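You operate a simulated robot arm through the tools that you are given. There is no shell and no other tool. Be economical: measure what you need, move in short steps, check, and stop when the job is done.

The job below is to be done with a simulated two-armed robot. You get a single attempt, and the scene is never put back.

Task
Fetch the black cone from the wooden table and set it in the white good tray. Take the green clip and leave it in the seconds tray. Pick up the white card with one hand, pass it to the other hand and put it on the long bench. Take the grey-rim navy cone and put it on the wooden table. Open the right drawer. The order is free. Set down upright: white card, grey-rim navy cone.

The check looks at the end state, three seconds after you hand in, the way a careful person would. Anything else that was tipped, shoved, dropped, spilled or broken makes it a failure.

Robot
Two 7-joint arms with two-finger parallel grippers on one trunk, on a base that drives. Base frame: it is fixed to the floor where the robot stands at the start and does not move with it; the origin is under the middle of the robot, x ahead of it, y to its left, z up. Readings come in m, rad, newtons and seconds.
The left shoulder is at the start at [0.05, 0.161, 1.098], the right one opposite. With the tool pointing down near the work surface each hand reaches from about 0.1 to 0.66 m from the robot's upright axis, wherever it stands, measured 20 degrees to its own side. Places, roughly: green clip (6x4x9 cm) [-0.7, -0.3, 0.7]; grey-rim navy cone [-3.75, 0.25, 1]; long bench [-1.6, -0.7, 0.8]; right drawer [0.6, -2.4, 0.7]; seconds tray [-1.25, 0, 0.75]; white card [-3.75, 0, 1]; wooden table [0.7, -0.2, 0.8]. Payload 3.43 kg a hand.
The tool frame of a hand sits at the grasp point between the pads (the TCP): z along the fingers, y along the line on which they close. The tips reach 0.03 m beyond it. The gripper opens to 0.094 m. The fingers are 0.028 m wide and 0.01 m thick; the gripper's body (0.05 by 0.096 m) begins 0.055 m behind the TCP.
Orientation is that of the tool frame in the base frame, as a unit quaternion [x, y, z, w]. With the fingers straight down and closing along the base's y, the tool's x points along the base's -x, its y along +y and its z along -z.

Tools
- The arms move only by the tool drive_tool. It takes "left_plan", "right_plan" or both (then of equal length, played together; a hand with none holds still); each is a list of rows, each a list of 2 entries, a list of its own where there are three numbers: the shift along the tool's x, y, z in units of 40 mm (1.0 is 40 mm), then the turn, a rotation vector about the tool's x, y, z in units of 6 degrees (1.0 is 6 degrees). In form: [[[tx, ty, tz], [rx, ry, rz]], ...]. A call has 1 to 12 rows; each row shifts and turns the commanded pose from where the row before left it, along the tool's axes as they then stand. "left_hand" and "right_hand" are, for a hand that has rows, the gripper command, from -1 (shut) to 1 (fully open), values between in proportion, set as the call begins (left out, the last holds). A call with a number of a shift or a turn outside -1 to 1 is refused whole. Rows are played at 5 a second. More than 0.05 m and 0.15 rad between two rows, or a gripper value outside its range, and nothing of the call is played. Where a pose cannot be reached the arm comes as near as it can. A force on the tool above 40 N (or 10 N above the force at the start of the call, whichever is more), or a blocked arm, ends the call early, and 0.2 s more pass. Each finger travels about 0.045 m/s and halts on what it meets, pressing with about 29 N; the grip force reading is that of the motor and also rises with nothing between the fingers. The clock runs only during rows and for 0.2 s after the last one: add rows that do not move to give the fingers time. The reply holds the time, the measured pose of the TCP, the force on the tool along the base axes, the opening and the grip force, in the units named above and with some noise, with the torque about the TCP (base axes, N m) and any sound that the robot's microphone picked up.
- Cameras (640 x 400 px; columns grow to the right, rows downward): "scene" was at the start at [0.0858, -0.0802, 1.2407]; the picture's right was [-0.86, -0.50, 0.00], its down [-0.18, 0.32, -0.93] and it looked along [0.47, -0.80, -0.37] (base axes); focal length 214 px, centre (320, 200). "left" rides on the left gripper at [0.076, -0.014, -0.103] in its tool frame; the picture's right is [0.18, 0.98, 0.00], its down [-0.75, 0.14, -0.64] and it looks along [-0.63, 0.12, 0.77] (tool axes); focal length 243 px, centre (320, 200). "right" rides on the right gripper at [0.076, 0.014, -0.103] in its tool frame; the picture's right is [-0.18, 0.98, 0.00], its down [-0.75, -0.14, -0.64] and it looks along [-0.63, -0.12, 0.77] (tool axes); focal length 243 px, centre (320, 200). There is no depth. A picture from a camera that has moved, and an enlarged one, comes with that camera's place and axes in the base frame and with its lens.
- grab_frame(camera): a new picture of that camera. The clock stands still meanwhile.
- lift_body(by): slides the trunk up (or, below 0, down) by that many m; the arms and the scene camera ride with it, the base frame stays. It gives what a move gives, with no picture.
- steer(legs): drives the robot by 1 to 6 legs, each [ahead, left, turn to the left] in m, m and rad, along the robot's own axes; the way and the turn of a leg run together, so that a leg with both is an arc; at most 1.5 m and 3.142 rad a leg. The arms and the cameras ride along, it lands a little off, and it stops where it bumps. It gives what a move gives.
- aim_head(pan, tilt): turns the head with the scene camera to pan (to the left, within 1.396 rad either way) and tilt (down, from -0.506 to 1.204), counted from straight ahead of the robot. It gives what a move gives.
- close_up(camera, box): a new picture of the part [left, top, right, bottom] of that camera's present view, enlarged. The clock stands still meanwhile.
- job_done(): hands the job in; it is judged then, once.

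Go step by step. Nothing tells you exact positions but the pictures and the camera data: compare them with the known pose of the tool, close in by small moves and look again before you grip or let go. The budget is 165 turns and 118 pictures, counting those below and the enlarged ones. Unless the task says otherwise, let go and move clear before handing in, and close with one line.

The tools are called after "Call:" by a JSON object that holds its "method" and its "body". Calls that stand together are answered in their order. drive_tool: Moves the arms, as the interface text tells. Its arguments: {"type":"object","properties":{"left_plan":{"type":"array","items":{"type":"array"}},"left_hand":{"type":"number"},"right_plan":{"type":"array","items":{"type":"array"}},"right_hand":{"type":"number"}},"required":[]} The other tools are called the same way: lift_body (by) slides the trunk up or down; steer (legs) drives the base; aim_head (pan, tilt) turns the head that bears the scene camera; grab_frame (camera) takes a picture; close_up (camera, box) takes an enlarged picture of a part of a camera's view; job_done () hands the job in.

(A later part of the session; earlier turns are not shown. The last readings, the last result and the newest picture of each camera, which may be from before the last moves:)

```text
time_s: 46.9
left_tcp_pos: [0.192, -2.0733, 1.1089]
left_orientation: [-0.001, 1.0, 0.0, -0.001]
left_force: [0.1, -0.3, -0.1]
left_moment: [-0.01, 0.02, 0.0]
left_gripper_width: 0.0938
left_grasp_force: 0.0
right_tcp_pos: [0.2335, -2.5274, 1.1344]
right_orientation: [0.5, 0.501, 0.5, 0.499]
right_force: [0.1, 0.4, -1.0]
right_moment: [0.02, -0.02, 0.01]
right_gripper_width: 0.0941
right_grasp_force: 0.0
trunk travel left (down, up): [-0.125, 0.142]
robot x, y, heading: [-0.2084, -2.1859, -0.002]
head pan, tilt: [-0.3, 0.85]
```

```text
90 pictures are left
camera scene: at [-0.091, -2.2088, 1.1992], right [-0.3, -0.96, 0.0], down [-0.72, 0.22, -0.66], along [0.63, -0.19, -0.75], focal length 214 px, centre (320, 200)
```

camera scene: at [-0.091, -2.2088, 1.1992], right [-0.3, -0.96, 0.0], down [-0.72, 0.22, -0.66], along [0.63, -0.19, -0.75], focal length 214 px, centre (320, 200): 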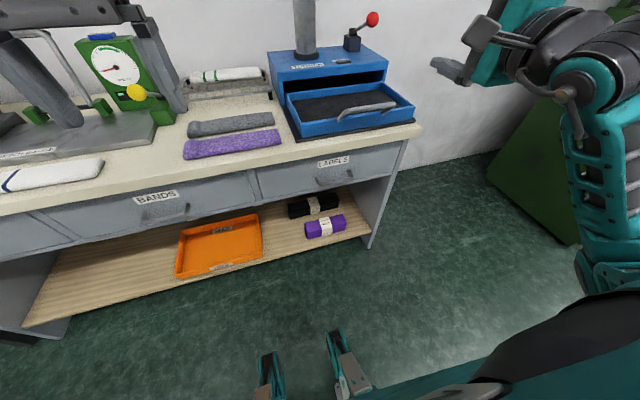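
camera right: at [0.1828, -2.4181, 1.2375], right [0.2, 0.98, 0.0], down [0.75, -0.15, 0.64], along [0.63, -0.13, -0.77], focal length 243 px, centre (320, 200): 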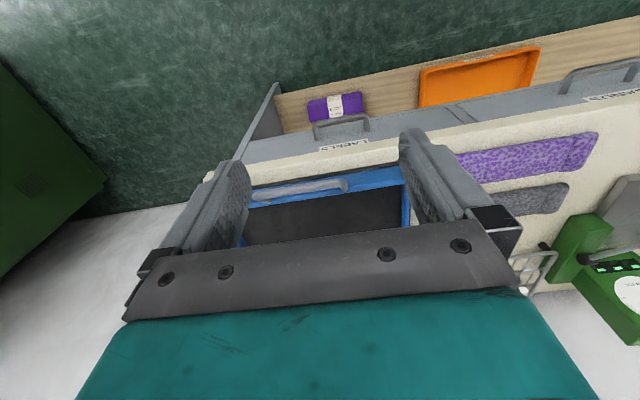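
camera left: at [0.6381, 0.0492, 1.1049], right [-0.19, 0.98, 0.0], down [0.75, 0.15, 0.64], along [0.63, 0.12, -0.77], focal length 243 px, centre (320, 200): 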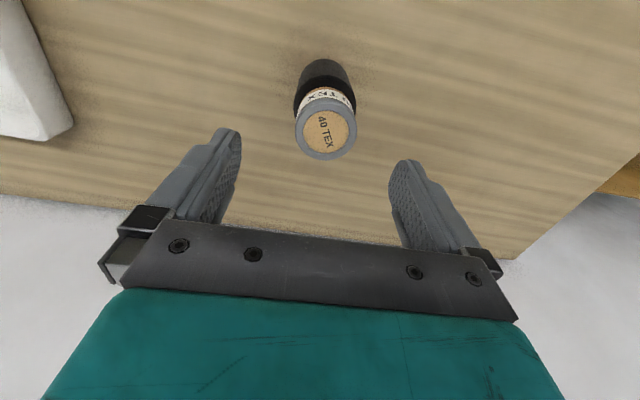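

Hand orientation is right. Now I'll lower it in front of the handle, keeping back from the bench.

Call:
{"method": "drive_tool", "body": {"right_plan": [[[0.23, -0.9, 0], [0, 0, 0]], [[0.23, -0.9, 0], [0, 0, 0]], [[0.23, -0.9, 0], [0, 0, 0]], [[0.23, -0.9, 0], [0, 0, 0]], [[0.23, -0.9, 0], [0, 0, 0]], [[0.23, -0.9, 0], [0, 0, 0]], [[0.23, -0.9, 0], [0, 0, 0]], [[0.23, -0.9, 0], [0, 0, 0]], [[0.23, -0.9, 0], [0, 0, 0]], [[0.23, -0.9, 0], [0, 0, 0]], [[0.23, -0.9, 0], [0, 0, 0]], [[0.23, -0.9, 0], [0, 0, 0]]]}}

Call:
{"method": "grab_frame", "body": {"camera": "scene"}}

Call:
{"method": "grab_frame", "body": {"camera": "right"}}

```text
time_s: 49.5
left_tcp_pos: [0.1915, -2.0734, 1.109]
left_orientation: [-0.001, 1.0, 0.001, -0.001]
left_force: [0.1, 0.0, -0.4]
left_moment: [0.01, -0.01, 0.0]
left_gripper_width: 0.0939
left_grasp_force: 0.2
right_tcp_pos: [0.2328, -2.4202, 0.701]
right_orientation: [0.501, 0.501, 0.498, 0.5]
right_force: [0.5, 0.1, -0.4]
right_moment: [0.01, -0.04, 0.0]
right_gripper_width: 0.094
right_grasp_force: 0.1
trunk travel left (down, up): [-0.125, 0.142]
robot x, y, heading: [-0.2073, -2.1822, 0.002]
head pan, tilt: [-0.3, 0.85]
```

```text
89 pictures are left
camera scene: at [-0.0909, -2.2089, 1.1992], right [-0.3, -0.96, 0.0], down [-0.72, 0.22, -0.66], along [0.63, -0.19, -0.75], focal length 214 px, centre (320, 200)
```

scene: 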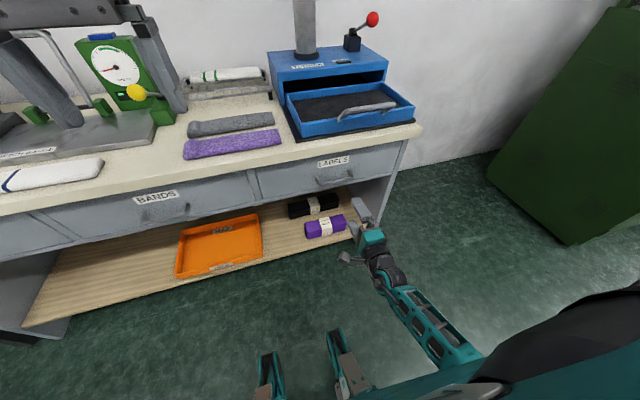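

```text
88 pictures are left
camera right: at [0.1297, -2.3418, 0.7168], right [0.0, -0.18, 0.98], down [-0.64, -0.75, -0.14], along [0.77, -0.63, -0.12], focal length 243 px, centre (320, 200)
```

right: 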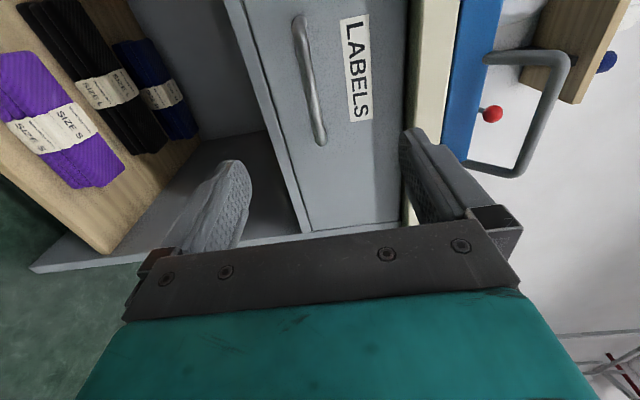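

The bar is at z≈0.692, y −2.36 to −2.48, right in line. I'll advance to straddle it.

Call:
{"method": "drive_tool", "body": {"right_plan": [[[0, -0.2, 0.7], [0, 0, 0]], [[0, 0, 0.9], [0, 0, 0]], [[0, 0, 0.9], [0, 0, 0]], [[0, 0, 0.9], [0, 0, 0]], [[0, 0, 0.4], [0, 0, 0]], [[0, 0, 0], [0, 0, 0]]]}}

Call:
{"method": "grab_frame", "body": {"camera": "right"}}

Call:
{"method": "close_up", "body": {"camera": "scene", "box": [272, 130, 400, 210]}}

```text
time_s: 50.9
left_tcp_pos: [0.1921, -2.0739, 1.1101]
left_orientation: [-0.001, 1.0, 0.0, -0.001]
left_force: [-0.1, 0.7, 0.5]
left_moment: [0.01, 0.01, 0.03]
left_gripper_width: 0.0941
left_grasp_force: 0.0
right_tcp_pos: [0.3834, -2.4199, 0.6906]
right_orientation: [0.5, 0.501, 0.5, 0.5]
right_force: [0.1, 0.2, -1.0]
right_moment: [-0.02, 0.02, -0.01]
right_gripper_width: 0.0944
right_grasp_force: 0.1
trunk travel left (down, up): [-0.125, 0.142]
robot x, y, heading: [-0.2039, -2.1915, -0.001]
head pan, tilt: [-0.3, 0.85]
```

```text
87 pictures are left
camera right: at [0.2824, -2.342, 0.7063], right [0.0, -0.18, 0.98], down [-0.64, -0.75, -0.14], along [0.77, -0.63, -0.12], focal length 243 px, centre (320, 200)
```

right: 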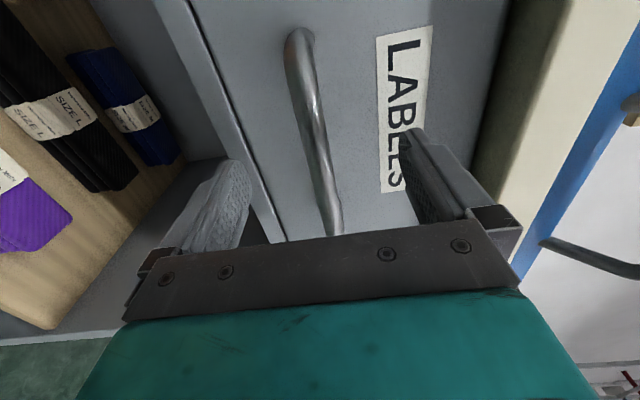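

```text
5.00 times, centred on (336, 170) of scene
camera zoom: at [-0.091, -2.2088, 1.1992], right [-0.29, -0.96, 0.0], down [-0.72, 0.22, -0.66], along [0.63, -0.19, -0.75], focal length 1072 px, centre (240, 350)
```

zoom: 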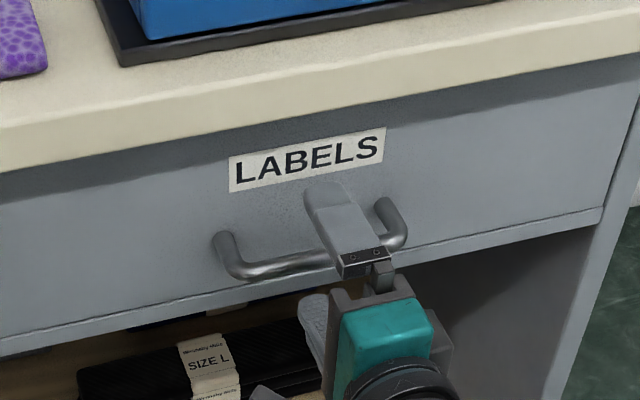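

The fingers straddle the bar. I'll advance 1 cm more and close.

Call:
{"method": "drive_tool", "body": {"right_plan": [[[0, 0, 0.25], [0, 0, 0]], [[0, 0, 0], [0, 0, 0]]]}}

Call:
{"method": "drive_tool", "body": {"right_plan": [[[0, 0, 0], [0, 0, 0]], [[0, 0, 0], [0, 0, 0]], [[0, 0, 0], [0, 0, 0]], [[0, 0, 0], [0, 0, 0]], [[0, 0, 0], [0, 0, 0]], [[0, 0, 0], [0, 0, 0]], [[0, 0, 0], [0, 0, 0]], [[0, 0, 0], [0, 0, 0]]], "right_hand": -1}}

Call:
{"method": "drive_tool", "body": {"right_plan": [[[0, 0, -0.4], [0, 0, 0]], [[0, 0, -0.4], [0, 0, 0]], [[0, 0, -0.4], [0, 0, 0]], [[0, 0, -0.4], [0, 0, 0]]]}}

Call:
{"method": "grab_frame", "body": {"camera": "scene"}}

```text
time_s: 51.5
left_tcp_pos: [0.1923, -2.0733, 1.1092]
left_orientation: [-0.001, 1.0, 0.0, -0.001]
left_force: [0.1, 0.1, -0.1]
left_moment: [-0.04, 0.0, -0.02]
left_gripper_width: 0.094
left_grasp_force: 0.0
right_tcp_pos: [0.3945, -2.4188, 0.6908]
right_orientation: [0.501, 0.5, 0.499, 0.5]
right_force: [-0.8, -0.6, 0.7]
right_moment: [-0.02, 0.0, -0.02]
right_gripper_width: 0.0938
right_grasp_force: 0.0
trunk travel left (down, up): [-0.125, 0.142]
robot x, y, heading: [-0.2069, -2.1844, 0.001]
head pan, tilt: [-0.3, 0.85]
```

```text
time_s: 53.3
left_tcp_pos: [0.1918, -2.0733, 1.1099]
left_orientation: [-0.001, 1.0, 0.0, 0.0]
left_force: [0.9, -0.5, -0.2]
left_moment: [0.0, 0.04, 0.03]
left_gripper_width: 0.0941
left_grasp_force: 0.1
right_tcp_pos: [0.3929, -2.4198, 0.6923]
right_orientation: [0.5, 0.499, 0.499, 0.501]
right_force: [-5.3, -0.8, 3.7]
right_moment: [0.22, -0.02, -0.15]
right_gripper_width: 0.0139
right_grasp_force: 45.7
trunk travel left (down, up): [-0.125, 0.142]
robot x, y, heading: [-0.2082, -2.1893, -0.001]
head pan, tilt: [-0.3, 0.85]
```

```text
time_s: 54.3
left_tcp_pos: [0.1907, -2.0734, 1.1098]
left_orientation: [-0.001, 1.0, 0.0, 0.0]
left_force: [-0.1, 0.5, -0.5]
left_moment: [0.01, 0.0, 0.01]
left_gripper_width: 0.0938
left_grasp_force: 0.1
right_tcp_pos: [0.3293, -2.4198, 0.6925]
right_orientation: [0.5, 0.5, 0.5, 0.5]
right_force: [-1.1, -1.3, 1.1]
right_moment: [0.13, 0.08, -0.15]
right_gripper_width: 0.0139
right_grasp_force: 44.8
trunk travel left (down, up): [-0.125, 0.142]
robot x, y, heading: [-0.2059, -2.186, 0.003]
head pan, tilt: [-0.3, 0.85]
```

```text
85 pictures are left
camera scene: at [-0.0911, -2.2089, 1.1992], right [-0.3, -0.96, 0.0], down [-0.72, 0.22, -0.66], along [0.63, -0.19, -0.75], focal length 214 px, centre (320, 200)
```

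scene: 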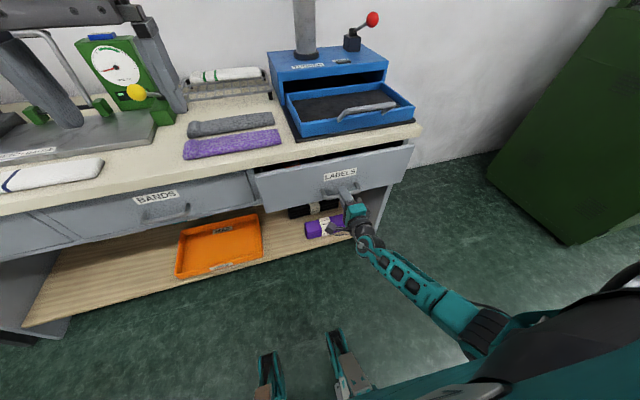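

The drawer is opening smoothly. I'll keep pulling.

Call:
{"method": "drive_tool", "body": {"right_plan": [[[0, 0, -0.5], [0, 0, 0]], [[0, 0, -0.5], [0, 0, 0]], [[0, 0, -0.5], [0, 0, 0]], [[0, 0, -0.5], [0, 0, 0]], [[0, 0, -0.5], [0, 0, 0]], [[0, 0, -0.5], [0, 0, 0]], [[0, 0, -0.5], [0, 0, 0]], [[0, 0, 0], [0, 0, 0]]]}}

Call:
{"method": "grab_frame", "body": {"camera": "scene"}}

```text
time_s: 56.1
left_tcp_pos: [0.1928, -2.0741, 1.1092]
left_orientation: [-0.001, 1.0, 0.0, -0.002]
left_force: [-0.5, 0.6, 0.4]
left_moment: [-0.03, -0.02, -0.02]
left_gripper_width: 0.0939
left_grasp_force: 0.1
right_tcp_pos: [0.1891, -2.4178, 0.6931]
right_orientation: [0.501, 0.503, 0.497, 0.498]
right_force: [-0.6, -7.1, -17.8]
right_moment: [0.36, 0.15, 0.88]
right_gripper_width: 0.0137
right_grasp_force: 45.1
trunk travel left (down, up): [-0.125, 0.142]
robot x, y, heading: [-0.207, -2.1852, -0.001]
head pan, tilt: [-0.3, 0.85]
```

```text
84 pictures are left
camera scene: at [-0.0901, -2.2099, 1.1989], right [-0.3, -0.96, 0.0], down [-0.72, 0.22, -0.66], along [0.63, -0.19, -0.75], focal length 214 px, centre (320, 200)
```

scene: 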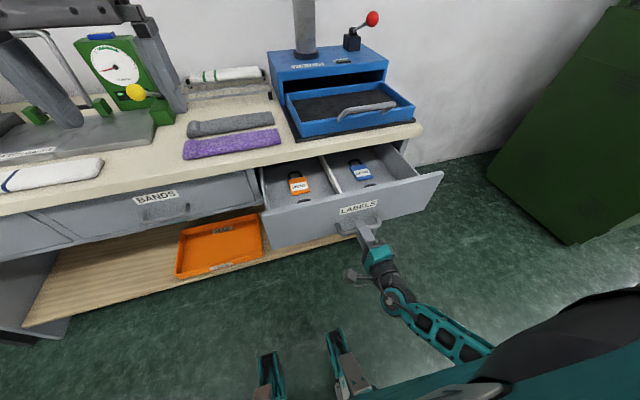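

The drawer is 0.2 m out. I'd like it further open; let me check room behind the robot before backing up.

Call:
{"method": "aim_head", "body": {"pan": -1.39, "tilt": 0.6}}

Call:
{"method": "grab_frame", "body": {"camera": "scene"}}

Call:
{"method": "aim_head", "body": {"pan": 1.39, "tilt": 0.6}}

Call:
{"method": "grab_frame", "body": {"camera": "scene"}}

```text
time_s: 57.4
left_tcp_pos: [0.1925, -2.0742, 1.1098]
left_orientation: [0.0, 1.0, 0.001, -0.001]
left_force: [0.1, -0.1, -0.9]
left_moment: [0.0, 0.03, 0.03]
left_gripper_width: 0.094
left_grasp_force: 0.1
right_tcp_pos: [0.1886, -2.4189, 0.6923]
right_orientation: [0.502, 0.502, 0.497, 0.498]
right_force: [-1.6, -2.6, -21.8]
right_moment: [0.34, 0.15, 0.15]
right_gripper_width: 0.0139
right_grasp_force: 45.4
trunk travel left (down, up): [-0.125, 0.142]
robot x, y, heading: [-0.2023, -2.1852, 0.002]
head pan, tilt: [-1.389, 0.6]
```

```text
83 pictures are left
camera scene: at [-0.1484, -2.2736, 1.2199], right [-0.98, -0.18, 0.0], down [-0.1, 0.56, -0.82], along [0.15, -0.81, -0.57], focal length 214 px, centre (320, 200)
```

scene: 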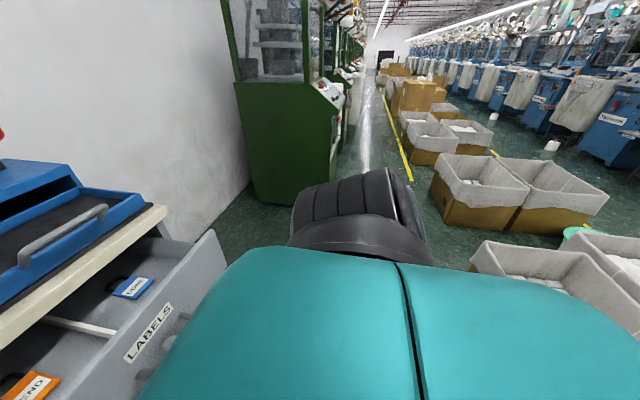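

```text
time_s: 59.9
left_tcp_pos: [0.1929, -2.0743, 1.1079]
left_orientation: [0.0, 1.0, 0.001, -0.002]
left_force: [-0.4, -0.1, -0.3]
left_moment: [0.01, -0.03, 0.0]
left_gripper_width: 0.0938
left_grasp_force: 0.1
right_tcp_pos: [0.1891, -2.4192, 0.6922]
right_orientation: [0.502, 0.502, 0.497, 0.499]
right_force: [-0.8, 1.0, -22.3]
right_moment: [0.34, 0.15, -0.26]
right_gripper_width: 0.0139
right_grasp_force: 44.6
trunk travel left (down, up): [-0.125, 0.142]
robot x, y, heading: [-0.2068, -2.1825, 0.001]
head pan, tilt: [1.389, 0.6]
```

```text
82 pictures are left
camera scene: at [-0.1484, -2.0996, 1.22], right [0.98, -0.18, 0.0], down [-0.1, -0.56, -0.83], along [0.15, 0.81, -0.56], focal length 214 px, centre (320, 200)
```

scene: 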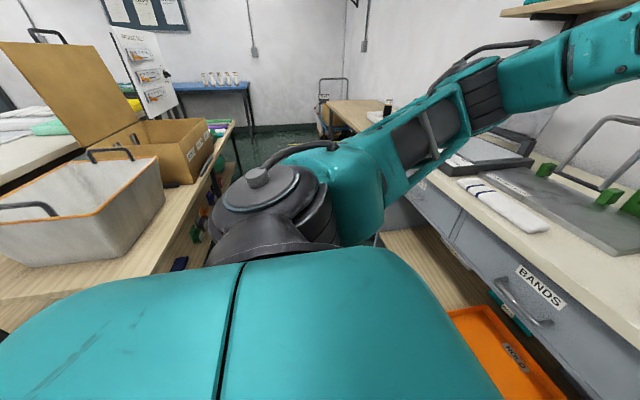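

There's clear floor behind for a few more centimetres. I'll back the base 0.08 m while holding the handle.

Call:
{"method": "steer", "body": {"legs": [[-0.08, 0, 0]]}}

Call:
{"method": "aim_head", "body": {"pan": -0.3, "tilt": 0.8}}

Call:
{"method": "grab_frame", "body": {"camera": "scene"}}

```text
time_s: 60.9
left_tcp_pos: [0.1138, -2.0749, 1.109]
left_orientation: [-0.001, 1.0, 0.0, -0.001]
left_force: [0.5, -0.1, -0.2]
left_moment: [-0.01, -0.01, -0.03]
left_gripper_width: 0.094
left_grasp_force: 0.0
right_tcp_pos: [0.1099, -2.4192, 0.6918]
right_orientation: [0.501, 0.503, 0.498, 0.498]
right_force: [-1.2, 1.1, -21.0]
right_moment: [0.35, 0.16, -0.03]
right_gripper_width: 0.0137
right_grasp_force: 45.2
trunk travel left (down, up): [-0.125, 0.142]
robot x, y, heading: [-0.2868, -2.1892, -0.001]
head pan, tilt: [1.389, 0.6]
```

```text
time_s: 62.7
left_tcp_pos: [0.1129, -2.0735, 1.1099]
left_orientation: [-0.002, 1.0, 0.001, -0.001]
left_force: [-0.5, 0.4, 0.0]
left_moment: [-0.01, -0.02, 0.01]
left_gripper_width: 0.0938
left_grasp_force: 0.0
right_tcp_pos: [0.109, -2.4177, 0.6924]
right_orientation: [0.502, 0.503, 0.497, 0.499]
right_force: [-0.6, -3.0, -8.1]
right_moment: [0.34, 0.07, -0.33]
right_gripper_width: 0.0139
right_grasp_force: 44.5
trunk travel left (down, up): [-0.125, 0.142]
robot x, y, heading: [-0.2867, -2.1876, 0.001]
head pan, tilt: [-0.3, 0.799]
```

```text
81 pictures are left
camera scene: at [-0.1676, -2.2101, 1.2031], right [-0.29, -0.96, 0.0], down [-0.69, 0.21, -0.7], along [0.67, -0.21, -0.72], focal length 214 px, centre (320, 200)
```

scene: 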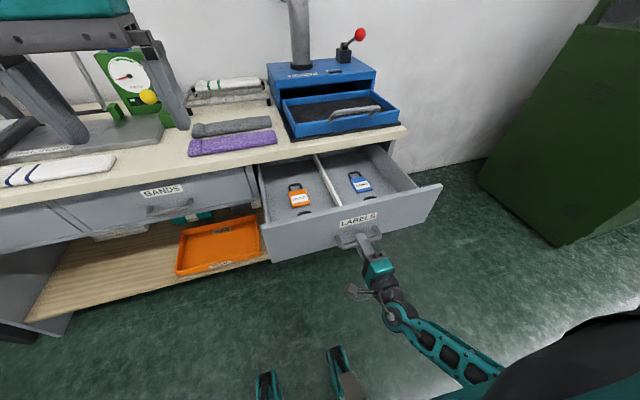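

The drawer is now 0.28 m out. I'll release the handle and withdraw.

Call:
{"method": "drive_tool", "body": {"right_plan": [[[0, 0, 0], [0, 0, 0]], [[0, 0, 0], [0, 0, 0]], [[0, 0, 0], [0, 0, 0]], [[0, 0, 0], [0, 0, 0]], [[0, 0, 0], [0, 0, 0]]], "right_hand": 0.2}}

Call:
{"method": "steer", "body": {"legs": [[-0.12, 0, 0]]}}

Call:
{"method": "grab_frame", "body": {"camera": "scene"}}

```text
time_s: 63.9
left_tcp_pos: [0.1122, -2.075, 1.109]
left_orientation: [-0.002, 1.0, 0.0, -0.002]
left_force: [0.8, 0.3, 0.0]
left_moment: [0.01, -0.01, -0.02]
left_gripper_width: 0.0941
left_grasp_force: 0.1
right_tcp_pos: [0.1096, -2.4196, 0.6926]
right_orientation: [0.501, 0.502, 0.497, 0.5]
right_force: [0.6, -0.2, 0.2]
right_moment: [-0.02, 0.01, 0.04]
right_gripper_width: 0.0565
right_grasp_force: 0.0
trunk travel left (down, up): [-0.125, 0.142]
robot x, y, heading: [-0.2863, -2.1874, 0.006]
head pan, tilt: [-0.3, 0.799]
```

```text
time_s: 65.1
left_tcp_pos: [-0.0095, -2.0748, 1.1094]
left_orientation: [-0.001, 1.0, 0.001, 0.0]
left_force: [0.0, -0.3, -0.4]
left_moment: [0.0, -0.01, 0.01]
left_gripper_width: 0.0941
left_grasp_force: 0.1
right_tcp_pos: [-0.0134, -2.4186, 0.6935]
right_orientation: [0.501, 0.502, 0.497, 0.5]
right_force: [0.6, -0.5, 0.3]
right_moment: [0.0, -0.01, 0.01]
right_gripper_width: 0.0564
right_grasp_force: 0.1
trunk travel left (down, up): [-0.125, 0.142]
robot x, y, heading: [-0.4019, -2.1855, -0.004]
head pan, tilt: [-0.3, 0.799]
```

```text
80 pictures are left
camera scene: at [-0.2899, -2.2097, 1.2033], right [-0.3, -0.96, 0.0], down [-0.68, 0.21, -0.7], along [0.67, -0.21, -0.72], focal length 214 px, centre (320, 200)
```

scene: 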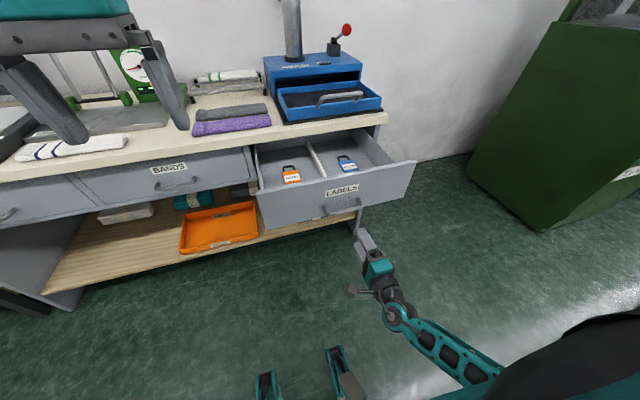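

The drawer stays open. I'll raise the right hand and turn it back to fingers-down.

Call:
{"method": "drive_tool", "body": {"right_plan": [[[0, 1, 0.4], [0, 0, 0]], [[0, 1, 0.4], [0, 0, 0]], [[0, 1, 0.4], [0, 0, 0]], [[0, 1, 0], [0, 0, 0]], [[0, 1, 0], [0, 0, 0]], [[0, 1, 0], [0, 0, 0]], [[0, 1, 0], [0, 0, 0]], [[0, 1, 0], [0, 0, 0]], [[0, 1, 0], [0, 0, 0]], [[0, 1, 0], [0, 0, 0]]], "right_hand": 1}}

Call:
{"method": "drive_tool", "body": {"right_plan": [[[0, 0, 0], [0.77, 0.77, -0.77]], [[0, 0, 0], [0.77, 0.77, -0.77]], [[0, 0, 0], [0.77, 0.77, -0.77]], [[0, 0, 0], [0.77, 0.77, -0.77]], [[0, 0, 0], [0.77, 0.77, -0.77]], [[0, 0, 0], [0.77, 0.77, -0.77]], [[0, 0, 0], [0.77, 0.77, -0.77]], [[0, 0, 0], [0.77, 0.77, -0.77]], [[0, 0, 0], [0.77, 0.77, -0.77]], [[0, 0, 0], [0.77, 0.77, -0.77]], [[0, 0, 0], [0.77, 0.77, -0.77]], [[0, 0, 0], [0.77, 0.77, -0.77]]]}}

Call:
{"method": "drive_tool", "body": {"right_plan": [[[0, 0, 0], [0.77, 0.77, -0.77]], [[0, 0, 0], [0.77, 0.77, -0.77]], [[0, 0, 0], [0.77, 0.77, -0.77]], [[0, 0, 0], [0, 0, 0]]]}}

Call:
{"method": "aim_head", "body": {"pan": 1.39, "tilt": 0.5}}

Call:
{"method": "grab_frame", "body": {"camera": "scene"}}

```text
time_s: 66.1
left_tcp_pos: [-0.0088, -2.074, 1.1091]
left_orientation: [-0.001, 1.0, 0.0, -0.001]
left_force: [0.3, 0.7, -0.2]
left_moment: [-0.01, 0.0, 0.03]
left_gripper_width: 0.0941
left_grasp_force: 0.1
right_tcp_pos: [0.0324, -2.4398, 0.8372]
right_orientation: [0.436, 0.573, 0.459, 0.521]
right_force: [0.2, -1.5, 0.1]
right_moment: [-0.02, -0.02, 0.0]
right_gripper_width: 0.0941
right_grasp_force: 0.1
trunk travel left (down, up): [-0.125, 0.142]
robot x, y, heading: [-0.4067, -2.1868, 0.0]
head pan, tilt: [-0.3, 0.799]
stopped in row 4 (right hand): the arm was blocked; the commanded pose is now the measured one
```

```text
time_s: 68.7
left_tcp_pos: [-0.0092, -2.0738, 1.1102]
left_orientation: [-0.001, 1.0, 0.0, -0.001]
left_force: [0.6, -0.4, 0.3]
left_moment: [0.02, 0.0, -0.03]
left_gripper_width: 0.094
left_grasp_force: 0.0
right_tcp_pos: [0.0331, -2.4388, 0.8394]
right_orientation: [0.073, 0.991, 0.024, 0.112]
right_force: [0.1, -0.4, -0.8]
right_moment: [0.04, 0.01, -0.03]
right_gripper_width: 0.0941
right_grasp_force: 0.0
trunk travel left (down, up): [-0.125, 0.142]
robot x, y, heading: [-0.4064, -2.186, 0.003]
head pan, tilt: [-0.3, 0.799]
```

```text
time_s: 69.7
left_tcp_pos: [-0.0091, -2.0735, 1.1103]
left_orientation: [0.0, 1.0, -0.001, -0.001]
left_force: [-0.4, 0.3, -1.0]
left_moment: [-0.01, 0.06, -0.01]
left_gripper_width: 0.0944
left_grasp_force: 0.1
right_tcp_pos: [0.0331, -2.4402, 0.8387]
right_orientation: [-0.038, 0.994, -0.1, -0.014]
right_force: [-0.2, -0.1, -0.2]
right_moment: [-0.01, 0.0, 0.03]
right_gripper_width: 0.0941
right_grasp_force: 0.0
trunk travel left (down, up): [-0.125, 0.142]
robot x, y, heading: [-0.4054, -2.1861, -0.001]
head pan, tilt: [-0.3, 0.799]
```

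```text
time_s: 71.4
left_tcp_pos: [-0.0088, -2.0744, 1.1099]
left_orientation: [0.0, 1.0, 0.0, -0.001]
left_force: [0.3, -0.1, 1.0]
left_moment: [-0.03, 0.0, 0.0]
left_gripper_width: 0.0938
left_grasp_force: 0.1
right_tcp_pos: [0.0313, -2.441, 0.8389]
right_orientation: [-0.036, 0.994, -0.1, -0.014]
right_force: [-0.9, -0.3, 0.6]
right_moment: [0.03, 0.01, 0.01]
right_gripper_width: 0.0938
right_grasp_force: 0.1
trunk travel left (down, up): [-0.125, 0.142]
robot x, y, heading: [-0.4054, -2.1866, 0.0]
head pan, tilt: [1.389, 0.499]
```

```text
79 pictures are left
camera scene: at [-0.3501, -2.0964, 1.2292], right [0.98, -0.18, 0.0], down [-0.09, -0.47, -0.88], along [0.16, 0.86, -0.48], focal length 214 px, centre (320, 200)
```

scene: 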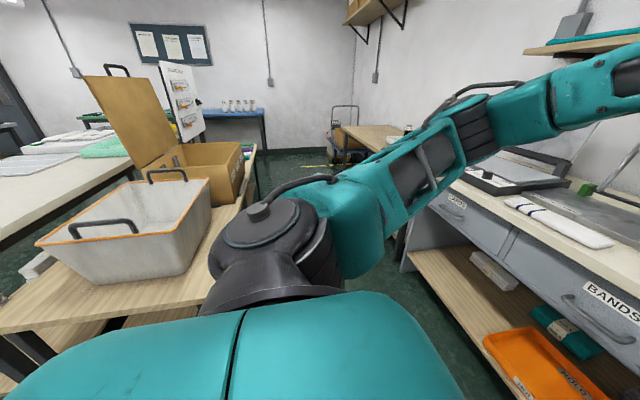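

The arm hit an internal limit, leaving a slight tilt; I'll correct that and raise the hand. Then I'll turn right away from the tables to look toward −x.

Call:
{"method": "drive_tool", "body": {"right_plan": [[[0, 0, 0], [-0.96, -0.13, 0.34]], [[0, 0, 0], [-0.96, -0.13, 0.34]], [[0, 0, -1], [0, 0, 0]], [[0, 0, -1], [0, 0, 0]], [[0, 0, -1], [0, 0, 0]], [[0, 0, -1], [0, 0, 0]], [[0, 0, -1], [0, 0, 0]], [[0, 0, -1], [0, 0, 0]], [[0, 0, -0.7], [0, 0, 0]]]}}

Call:
{"method": "steer", "body": {"legs": [[0, -0.1, 0], [0, 0, -1.571]]}}

Call:
{"method": "aim_head", "body": {"pan": -1.1, "tilt": 0.3}}

Call:
{"method": "grab_frame", "body": {"camera": "scene"}}

```text
time_s: 73.4
left_tcp_pos: [-0.0083, -2.0744, 1.11]
left_orientation: [-0.001, 1.0, 0.0, -0.001]
left_force: [-0.6, 0.2, 0.2]
left_moment: [-0.02, 0.05, 0.02]
left_gripper_width: 0.0939
left_grasp_force: 0.1
right_tcp_pos: [0.0337, -2.4401, 1.106]
right_orientation: [0.0, 1.0, 0.001, 0.0]
right_force: [0.1, -0.5, 1.1]
right_moment: [0.01, 0.0, 0.02]
right_gripper_width: 0.094
right_grasp_force: 0.1
trunk travel left (down, up): [-0.125, 0.142]
robot x, y, heading: [-0.4062, -2.1808, 0.006]
head pan, tilt: [1.389, 0.499]
```

```text
time_s: 78.4
left_tcp_pos: [-0.2958, -2.6848, 1.11]
left_orientation: [0.71, 0.704, 0.001, -0.001]
left_force: [0.1, 0.4, -0.5]
left_moment: [-0.01, -0.03, 0.03]
left_gripper_width: 0.0938
left_grasp_force: 0.1
right_tcp_pos: [-0.663, -2.7242, 1.1058]
right_orientation: [0.709, 0.705, 0.003, 0.001]
right_force: [0.3, 0.2, -0.2]
right_moment: [0.0, -0.01, 0.0]
right_gripper_width: 0.0939
right_grasp_force: 0.1
trunk travel left (down, up): [-0.125, 0.142]
robot x, y, heading: [-0.4075, -2.2864, -1.581]
head pan, tilt: [1.389, 0.499]
```

```text
time_s: 80.7
left_tcp_pos: [-0.2971, -2.685, 1.1098]
left_orientation: [0.71, 0.705, 0.001, -0.001]
left_force: [0.5, 0.3, -0.1]
left_moment: [-0.01, 0.04, -0.01]
left_gripper_width: 0.094
left_grasp_force: 0.1
right_tcp_pos: [-0.6634, -2.7246, 1.1055]
right_orientation: [0.709, 0.705, 0.002, 0.0]
right_force: [0.9, -0.3, -0.2]
right_moment: [-0.02, 0.0, 0.0]
right_gripper_width: 0.0937
right_grasp_force: 0.1
trunk travel left (down, up): [-0.125, 0.142]
robot x, y, heading: [-0.4029, -2.2891, -1.579]
head pan, tilt: [-1.1, 0.3]
```

```text
78 pictures are left
camera scene: at [-0.4904, -2.3681, 1.2476], right [-0.45, 0.89, 0.0], down [0.26, 0.13, -0.96], along [-0.85, -0.43, -0.3], focal length 214 px, centre (320, 200)
```

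scene: 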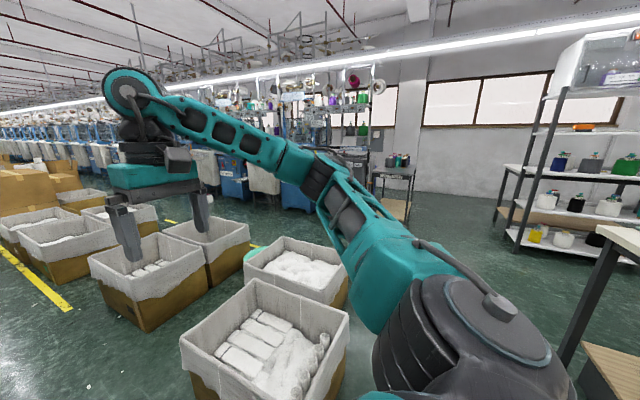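

I see yarn bins on the left and a shelving rack at right (probably where the navy cone and card stand). I'll finish turning to face −x.

Call:
{"method": "steer", "body": {"legs": [[0, 0, -1.562]]}}

Call:
{"method": "aim_head", "body": {"pan": -0.75, "tilt": 0.4}}

Call:
{"method": "grab_frame", "body": {"camera": "scene"}}

```text
time_s: 84.9
left_tcp_pos: [-0.8057, -2.3907, 1.1099]
left_orientation: [1.0, -0.009, 0.002, 0.0]
left_force: [-0.2, 0.4, -0.2]
left_moment: [0.01, -0.03, -0.01]
left_gripper_width: 0.094
left_grasp_force: 0.0
right_tcp_pos: [-0.8398, -2.0238, 1.1044]
right_orientation: [1.0, -0.008, 0.0, 0.003]
right_force: [0.0, 0.3, -0.4]
right_moment: [0.0, 0.0, 0.0]
right_gripper_width: 0.0943
right_grasp_force: 0.0
trunk travel left (down, up): [-0.125, 0.142]
robot x, y, heading: [-0.4055, -2.2856, 3.119]
head pan, tilt: [-1.1, 0.3]
```

```text
time_s: 85.8
left_tcp_pos: [-0.805, -2.3904, 1.1094]
left_orientation: [1.0, -0.009, 0.0, 0.0]
left_force: [-0.2, -0.6, 0.6]
left_moment: [-0.01, 0.02, -0.03]
left_gripper_width: 0.0938
left_grasp_force: 0.0
right_tcp_pos: [-0.8386, -2.0253, 1.1054]
right_orientation: [1.0, -0.009, 0.002, 0.002]
right_force: [-0.6, 0.8, 0.3]
right_moment: [0.01, 0.01, 0.0]
right_gripper_width: 0.094
right_grasp_force: 0.0
trunk travel left (down, up): [-0.125, 0.142]
robot x, y, heading: [-0.4015, -2.2849, 3.119]
head pan, tilt: [-0.75, 0.4]
```

```text
77 pictures are left
camera scene: at [-0.5131, -2.221, 1.2383], right [0.7, 0.72, 0.0], down [0.28, -0.27, -0.92], along [-0.66, 0.64, -0.39], focal length 214 px, centre (320, 200)
```

scene: 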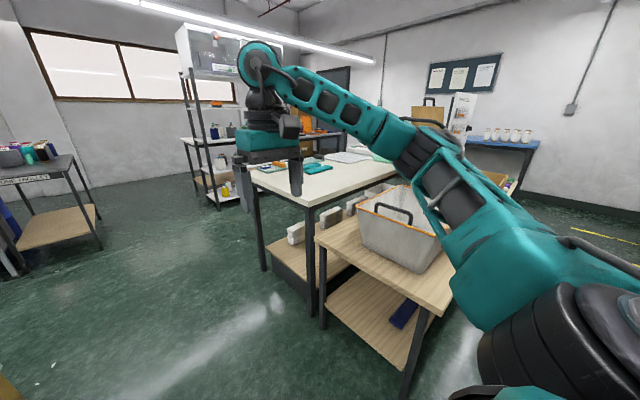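

The small table and the white long bench stand back to back, and the rack is beyond at x≈−3.4. I'll drive along the aisle toward −x and look.

Call:
{"method": "steer", "body": {"legs": [[1.2, 0, 0.022], [0.85, 0, 0]]}}

Call:
{"method": "grab_frame", "body": {"camera": "scene"}}

```text
time_s: 96.0
left_tcp_pos: [-2.8565, -2.3962, 1.1078]
left_orientation: [1.0, 0.004, 0.001, 0.0]
left_force: [-0.7, -0.2, 0.7]
left_moment: [0.0, 0.01, 0.0]
left_gripper_width: 0.0941
left_grasp_force: 0.2
right_tcp_pos: [-2.9025, -2.0301, 1.1055]
right_orientation: [1.0, 0.004, 0.001, 0.001]
right_force: [-1.3, 0.2, 0.7]
right_moment: [-0.01, 0.02, -0.03]
right_gripper_width: 0.0941
right_grasp_force: 0.1
trunk travel left (down, up): [-0.125, 0.142]
robot x, y, heading: [-2.4619, -2.2818, -3.135]
head pan, tilt: [-0.75, 0.4]
```

```text
76 pictures are left
camera scene: at [-2.5703, -2.2193, 1.2383], right [0.68, 0.74, 0.0], down [0.29, -0.26, -0.92], along [-0.68, 0.62, -0.39], focal length 214 px, centre (320, 200)
```

scene: 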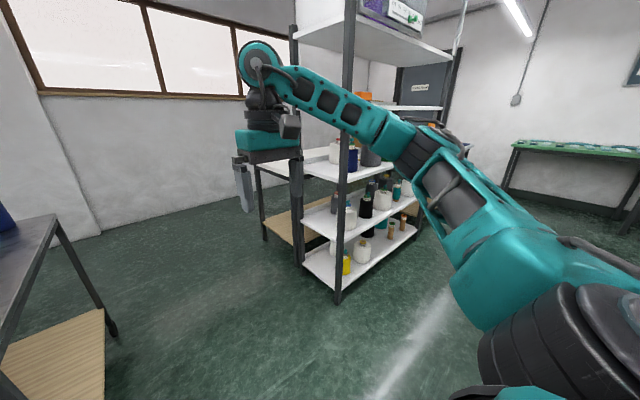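

The rack front is near x≈−3.3. I'll move to x≈−2.7 and strafe north to see what lies around (−3.75, 0.1).

Call:
{"method": "steer", "body": {"legs": [[0.22, 0, 0], [0, -1.3, 0]]}}

Call:
{"method": "aim_head", "body": {"pan": -0.6, "tilt": 0.4}}

Call:
{"method": "grab_frame", "body": {"camera": "scene"}}

```text
time_s: 103.8
left_tcp_pos: [-3.0836, -1.0905, 1.11]
left_orientation: [1.0, 0.003, 0.001, 0.0]
left_force: [0.0, 0.6, -0.4]
left_moment: [0.01, 0.04, 0.0]
left_gripper_width: 0.0938
left_grasp_force: 0.1
right_tcp_pos: [-3.1288, -0.7242, 1.1053]
right_orientation: [1.0, 0.003, 0.001, 0.002]
right_force: [-0.2, 0.1, -0.7]
right_moment: [0.02, 0.02, 0.02]
right_gripper_width: 0.0942
right_grasp_force: 0.0
trunk travel left (down, up): [-0.125, 0.142]
robot x, y, heading: [-2.6872, -0.9768, -3.134]
head pan, tilt: [-0.75, 0.4]
```

```text
time_s: 104.5
left_tcp_pos: [-3.0838, -1.0892, 1.1101]
left_orientation: [1.0, 0.004, 0.001, 0.0]
left_force: [0.0, -0.3, 0.4]
left_moment: [0.03, 0.0, -0.02]
left_gripper_width: 0.0939
left_grasp_force: 0.1
right_tcp_pos: [-3.1287, -0.7247, 1.1064]
right_orientation: [1.0, 0.004, 0.002, 0.002]
right_force: [-0.1, -0.6, 0.4]
right_moment: [-0.01, -0.01, -0.02]
right_gripper_width: 0.094
right_grasp_force: 0.1
trunk travel left (down, up): [-0.125, 0.142]
robot x, y, heading: [-2.6866, -0.9736, -3.135]
head pan, tilt: [-0.6, 0.4]
```

```text
75 pictures are left
camera scene: at [-2.8053, -0.9247, 1.2383], right [0.56, 0.83, 0.0], down [0.32, -0.22, -0.92], along [-0.76, 0.52, -0.39], focal length 214 px, centre (320, 200)
```

scene: 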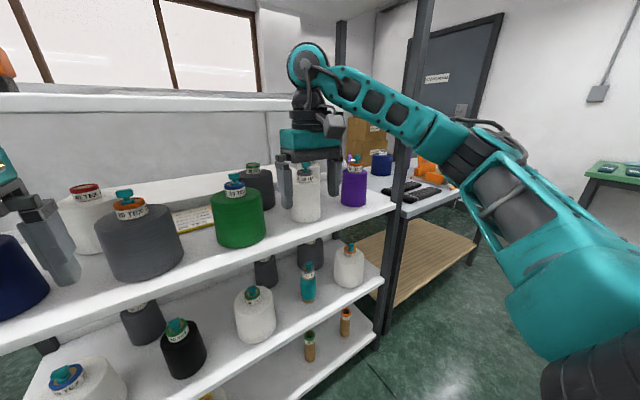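

A table past the rack holds a navy cone and other items. I'll strafe further north.

Call:
{"method": "steer", "body": {"legs": [[0, -1.05, 0]]}}

Call:
{"method": "aim_head", "body": {"pan": 0, "tilt": 0.5}}

Call:
{"method": "grab_frame", "body": {"camera": "scene"}}

```text
time_s: 110.0
left_tcp_pos: [-3.0825, -0.0167, 1.1101]
left_orientation: [1.0, -0.005, 0.002, 0.0]
left_force: [0.6, -0.7, 0.1]
left_moment: [-0.01, -0.02, -0.02]
left_gripper_width: 0.0938
left_grasp_force: 0.1
right_tcp_pos: [-3.1189, 0.3506, 1.1062]
right_orientation: [1.0, -0.005, 0.001, 0.002]
right_force: [-0.2, -0.1, -0.5]
right_moment: [0.01, 0.0, -0.02]
right_gripper_width: 0.0942
right_grasp_force: 0.0
trunk travel left (down, up): [-0.125, 0.142]
robot x, y, heading: [-2.685, 0.0952, 3.127]
head pan, tilt: [-0.6, 0.4]
```

```text
time_s: 111.0
left_tcp_pos: [-3.0818, -0.0158, 1.1092]
left_orientation: [1.0, -0.006, 0.001, 0.0]
left_force: [0.4, 0.4, 0.4]
left_moment: [-0.05, 0.0, -0.02]
left_gripper_width: 0.0941
left_grasp_force: 0.0
right_tcp_pos: [-3.1198, 0.3511, 1.1057]
right_orientation: [1.0, -0.006, 0.001, 0.002]
right_force: [-0.2, -0.1, -0.9]
right_moment: [0.01, 0.05, -0.01]
right_gripper_width: 0.0939
right_grasp_force: 0.1
trunk travel left (down, up): [-0.125, 0.142]
robot x, y, heading: [-2.6858, 0.091, 3.13]
head pan, tilt: [0.0, 0.499]
```

```text
74 pictures are left
camera scene: at [-2.8159, 0.0931, 1.2292], right [0.01, 1.0, 0.0], down [0.48, -0.01, -0.88], along [-0.88, 0.01, -0.48], focal length 214 px, centre (320, 200)
```

scene: 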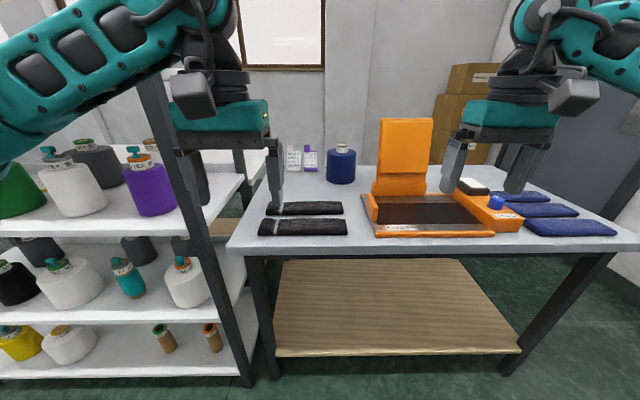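

I see the table with a navy cone, two standing cards, black cloths and an orange machine. Zooming in on the cone and cards.

Call:
{"method": "close_up", "body": {"camera": "scene", "box": [256, 120, 384, 200]}}

Call:
{"method": "grab_frame", "body": {"camera": "left"}}

```text
5.00 times, centred on (320, 160) of scene
camera zoom: at [-2.8159, 0.0931, 1.2292], right [0.01, 1.0, 0.0], down [0.48, -0.01, -0.88], along [-0.88, 0.01, -0.48], focal length 1072 px, centre (320, 400)
```

zoom: 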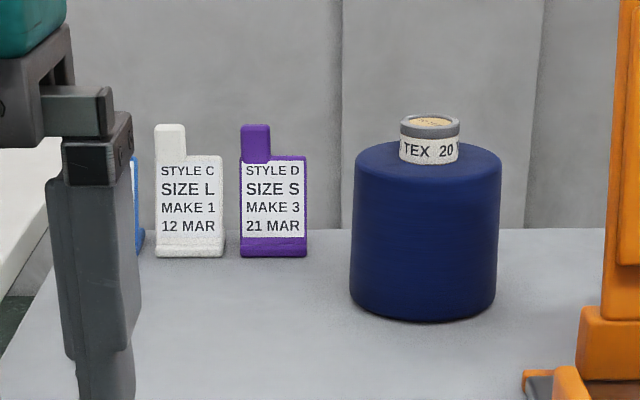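

```text
72 pictures are left
camera left: at [-3.0058, -0.0018, 1.211], right [0.17, -0.98, 0.0], down [-0.76, -0.13, 0.64], along [-0.63, -0.11, -0.77], focal length 243 px, centre (320, 200)
```

left: 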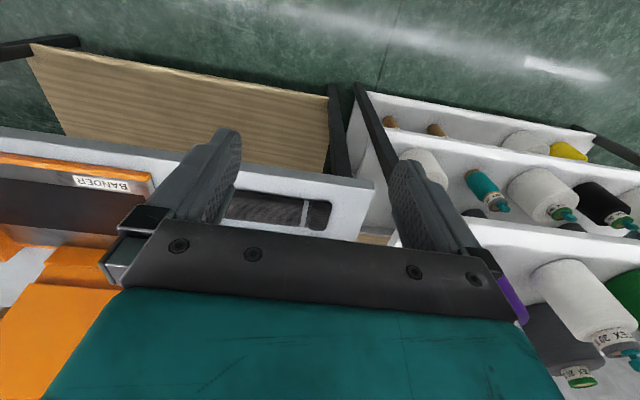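

The card (white, "STYLE C") stands at about (−3.83, −0.03) with a tab on top; the navy cone with a grey-rim neck is at about (−3.8, 0.21). I'll drive closer in.

Call:
{"method": "steer", "body": {"legs": [[0.26, 0, 0.01]]}}

Call:
{"method": "aim_head", "body": {"pan": 0, "tilt": 0.7}}

Call:
{"method": "grab_frame", "body": {"camera": "scene"}}

```text
time_s: 112.7
left_tcp_pos: [-3.2827, -0.016, 1.1103]
left_orientation: [1.0, -0.006, -0.003, 0.006]
left_force: [0.5, -0.7, -0.5]
left_moment: [0.01, -0.03, -0.03]
left_gripper_width: 0.0939
left_grasp_force: 0.0
right_tcp_pos: [-3.3287, 0.3496, 1.1092]
right_orientation: [1.0, 0.002, -0.003, 0.003]
right_force: [0.1, -0.4, 0.5]
right_moment: [0.0, 0.02, 0.0]
right_gripper_width: 0.094
right_grasp_force: 0.1
trunk travel left (down, up): [-0.125, 0.142]
robot x, y, heading: [-2.8964, 0.0974, -3.144]
head pan, tilt: [0.0, 0.499]
stopped in leg 1: the robot was blocked; the commanded pose is now the measured one
```

```text
time_s: 113.4
left_tcp_pos: [-3.2838, -0.0163, 1.1099]
left_orientation: [1.0, -0.005, -0.003, 0.006]
left_force: [-0.6, 0.0, -0.5]
left_moment: [0.01, 0.01, -0.01]
left_gripper_width: 0.0941
left_grasp_force: 0.1
right_tcp_pos: [-3.3268, 0.3506, 1.1092]
right_orientation: [1.0, 0.001, -0.005, 0.002]
right_force: [-0.5, 0.1, 0.1]
right_moment: [0.01, -0.03, -0.01]
right_gripper_width: 0.0941
right_grasp_force: 0.0
trunk travel left (down, up): [-0.125, 0.142]
robot x, y, heading: [-2.8953, 0.097, 3.141]
head pan, tilt: [0.0, 0.7]
```

```text
71 pictures are left
camera scene: at [-3.0133, 0.0959, 1.2129], right [0.0, 1.0, 0.0], down [0.63, 0.0, -0.77], along [-0.77, 0.0, -0.63], focal length 214 px, centre (320, 200)
```

scene: 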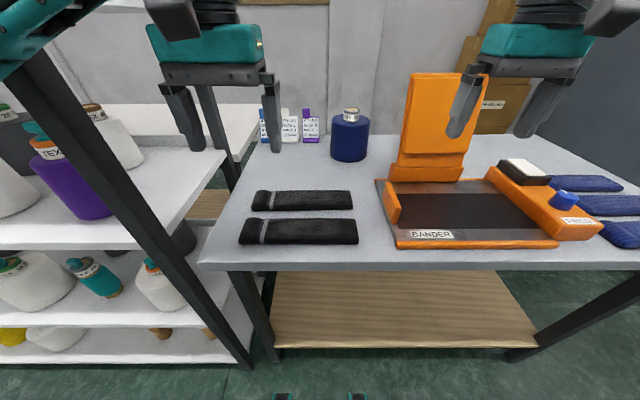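

The base touched at x≈−2.895; I'll back off 1 cm. Table top is about z≈0.84, and the cone's top is at about (−3.70, 0.197, 1.005). Zooming on the card.

Call:
{"method": "steer", "body": {"legs": [[-0.01, 0, 0]]}}

Call:
{"method": "close_up", "body": {"camera": "scene", "box": [240, 90, 400, 190]}}

```text
time_s: 114.1
left_tcp_pos: [-3.2831, -0.0154, 1.1102]
left_orientation: [1.0, -0.007, -0.006, 0.004]
left_force: [-0.1, -0.6, -0.4]
left_moment: [0.03, -0.03, 0.0]
left_gripper_width: 0.094
left_grasp_force: 0.0
right_tcp_pos: [-3.3297, 0.347, 1.1074]
right_orientation: [1.0, 0.002, -0.002, 0.002]
right_force: [-0.1, 0.0, -0.4]
right_moment: [0.01, 0.03, 0.02]
right_gripper_width: 0.0943
right_grasp_force: 0.0
trunk travel left (down, up): [-0.125, 0.142]
robot x, y, heading: [-2.8967, 0.0948, -3.143]
head pan, tilt: [0.0, 0.7]
stopped in leg 1: the robot was blocked; the commanded pose is now the measured one
```

```text
4.00 times, centred on (320, 140) of scene
camera zoom: at [-3.0148, 0.096, 1.2125], right [0.0, 1.0, 0.0], down [0.64, 0.0, -0.77], along [-0.77, 0.0, -0.64], focal length 858 px, centre (320, 440)
```

zoom: 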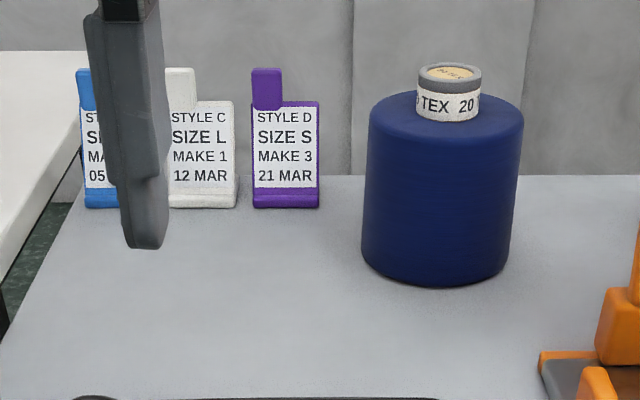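

Backing up also reported a block, so the left elbow may be touching the rack post. I'll look to the left.

Call:
{"method": "aim_head", "body": {"pan": 0.8, "tilt": 0.3}}

Call:
{"method": "grab_frame", "body": {"camera": "scene"}}

```text
time_s: 115.2
left_tcp_pos: [-3.2832, -0.0149, 1.1098]
left_orientation: [1.0, -0.007, -0.005, 0.005]
left_force: [1.1, 0.5, -0.2]
left_moment: [0.01, -0.04, 0.03]
left_gripper_width: 0.0939
left_grasp_force: 0.1
right_tcp_pos: [-3.3284, 0.35, 1.1092]
right_orientation: [1.0, 0.002, -0.002, 0.001]
right_force: [-0.2, -0.1, 0.0]
right_moment: [0.02, 0.01, -0.04]
right_gripper_width: 0.0939
right_grasp_force: 0.0
trunk travel left (down, up): [-0.125, 0.142]
robot x, y, heading: [-2.8972, 0.0941, -3.141]
head pan, tilt: [0.799, 0.3]
```

```text
69 pictures are left
camera scene: at [-2.994, 0.0293, 1.2486], right [-0.72, 0.7, 0.01], down [0.2, 0.21, -0.96], along [-0.67, -0.68, -0.29], focal length 214 px, centre (320, 200)
```

scene: 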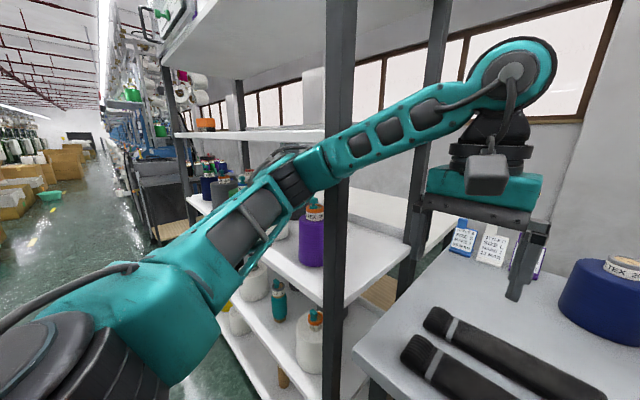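

The left forearm is touching the rack's post. I'll ease the robot back and to the right, away from it.

Call:
{"method": "steer", "body": {"legs": [[-0.06, -0.04, 0]]}}

```text
time_s: 116.2
left_tcp_pos: [-3.2295, 0.024, 1.1064]
left_orientation: [1.0, -0.006, 0.001, 0.005]
left_force: [-0.8, -0.2, 0.5]
left_moment: [0.01, -0.04, 0.0]
left_gripper_width: 0.0942
left_grasp_force: 0.2
right_tcp_pos: [-3.2764, 0.3891, 1.1046]
right_orientation: [1.0, 0.002, 0.001, 0.001]
right_force: [0.3, 0.0, -0.6]
right_moment: [0.01, 0.0, 0.02]
right_gripper_width: 0.094
right_grasp_force: 0.1
trunk travel left (down, up): [-0.125, 0.142]
robot x, y, heading: [-2.8364, 0.1341, 3.143]
head pan, tilt: [0.799, 0.3]
```

Freed. I'll extend and tilt the left hand forward first (which tucks the elbow in), then drive closer.

Call:
{"method": "drive_tool", "body": {"left_plan": [[[-1, 0, 0], [0, 0, 0]], [[-1, 0, 0], [0, 0, 0]], [[-0.5, 0, 0.05], [0, -1, 0]], [[-0.48, 0, 0.15], [0, -1, 0]], [[-0.46, 0, 0.2], [0, -1, 0]], [[-0.43, 0, 0.25], [0, -1, 0]], [[-0.4, 0, 0.3], [0, -1, 0]], [[-0.35, 0, 0.36], [0, -1, 0]], [[-0.3, 0, 0.4], [0, -1, 0]], [[-0.25, 0, 0.43], [0, -1, 0]], [[-0.22, 0, 0.45], [0, -1, 0]], [[-0.18, 0, 0.46], [0, -1, 0]]], "left_hand": 1}}

Call:
{"method": "grab_frame", "body": {"camera": "scene"}}

```text
time_s: 118.8
left_tcp_pos: [-3.5049, 0.0257, 1.0588]
left_orientation: [0.866, -0.008, -0.501, 0.0]
left_force: [-0.1, 0.1, 0.4]
left_moment: [-0.01, 0.01, 0.01]
left_gripper_width: 0.0941
left_grasp_force: 0.0
right_tcp_pos: [-3.2754, 0.3891, 1.1056]
right_orientation: [1.0, 0.0, 0.002, 0.001]
right_force: [0.6, -0.3, 0.1]
right_moment: [-0.02, -0.04, -0.02]
right_gripper_width: 0.0941
right_grasp_force: 0.1
trunk travel left (down, up): [-0.125, 0.142]
robot x, y, heading: [-2.8355, 0.1333, 3.136]
head pan, tilt: [0.799, 0.3]
```

```text
68 pictures are left
camera scene: at [-2.9428, 0.0677, 1.2476], right [-0.72, 0.7, 0.0], down [0.21, 0.21, -0.96], along [-0.67, -0.68, -0.3], focal length 214 px, centre (320, 200)
```

scene: 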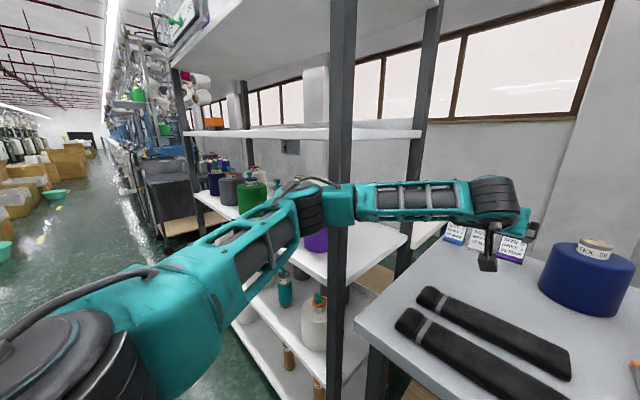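

The hand is tilted 60°. I'll extend another 0.12 m to straighten the arm and pull the elbow in from the rack.

Call:
{"method": "drive_tool", "body": {"left_plan": [[[-0.5, 0, 0.866], [0, 0, 0]], [[-0.5, 0, 0.866], [0, 0, 0]], [[-0.5, 0, 0.866], [0, 0, 0]], [[0, 0, 0], [0, 0, 0]]]}}

Call:
{"method": "grab_frame", "body": {"camera": "scene"}}

Call:
{"method": "grab_frame", "body": {"camera": "left"}}

```text
time_s: 119.8
left_tcp_pos: [-3.6233, 0.0303, 1.0598]
left_orientation: [0.866, -0.009, -0.5, -0.001]
left_force: [0.0, 0.2, -0.3]
left_moment: [-0.02, -0.05, 0.01]
left_gripper_width: 0.094
left_grasp_force: 0.1
right_tcp_pos: [-3.2766, 0.3883, 1.1046]
right_orientation: [1.0, 0.001, 0.002, 0.0]
right_force: [0.2, -1.0, -0.3]
right_moment: [0.03, 0.02, 0.0]
right_gripper_width: 0.0939
right_grasp_force: 0.0
trunk travel left (down, up): [-0.125, 0.142]
robot x, y, heading: [-2.8393, 0.137, 3.148]
head pan, tilt: [0.799, 0.3]
```

```text
67 pictures are left
camera scene: at [-2.9425, 0.0674, 1.2476], right [-0.72, 0.7, 0.0], down [0.21, 0.21, -0.96], along [-0.67, -0.68, -0.3], focal length 214 px, centre (320, 200)
```

scene: 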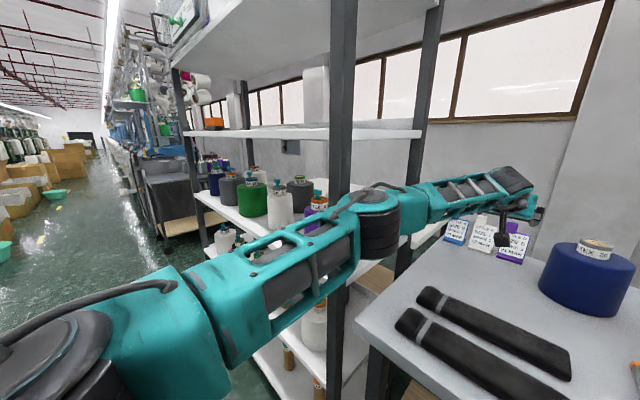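

```text
66 pictures are left
camera left: at [-3.4959, 0.0429, 1.0439], right [0.08, -0.99, -0.15], down [0.18, -0.14, 0.97], along [-0.98, -0.1, 0.16], focal length 243 px, centre (320, 200)
```

left: 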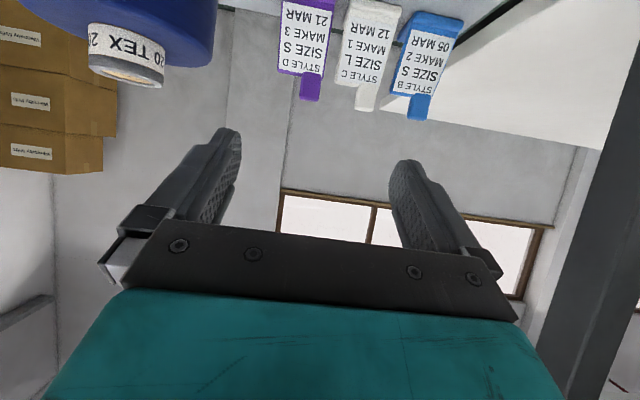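

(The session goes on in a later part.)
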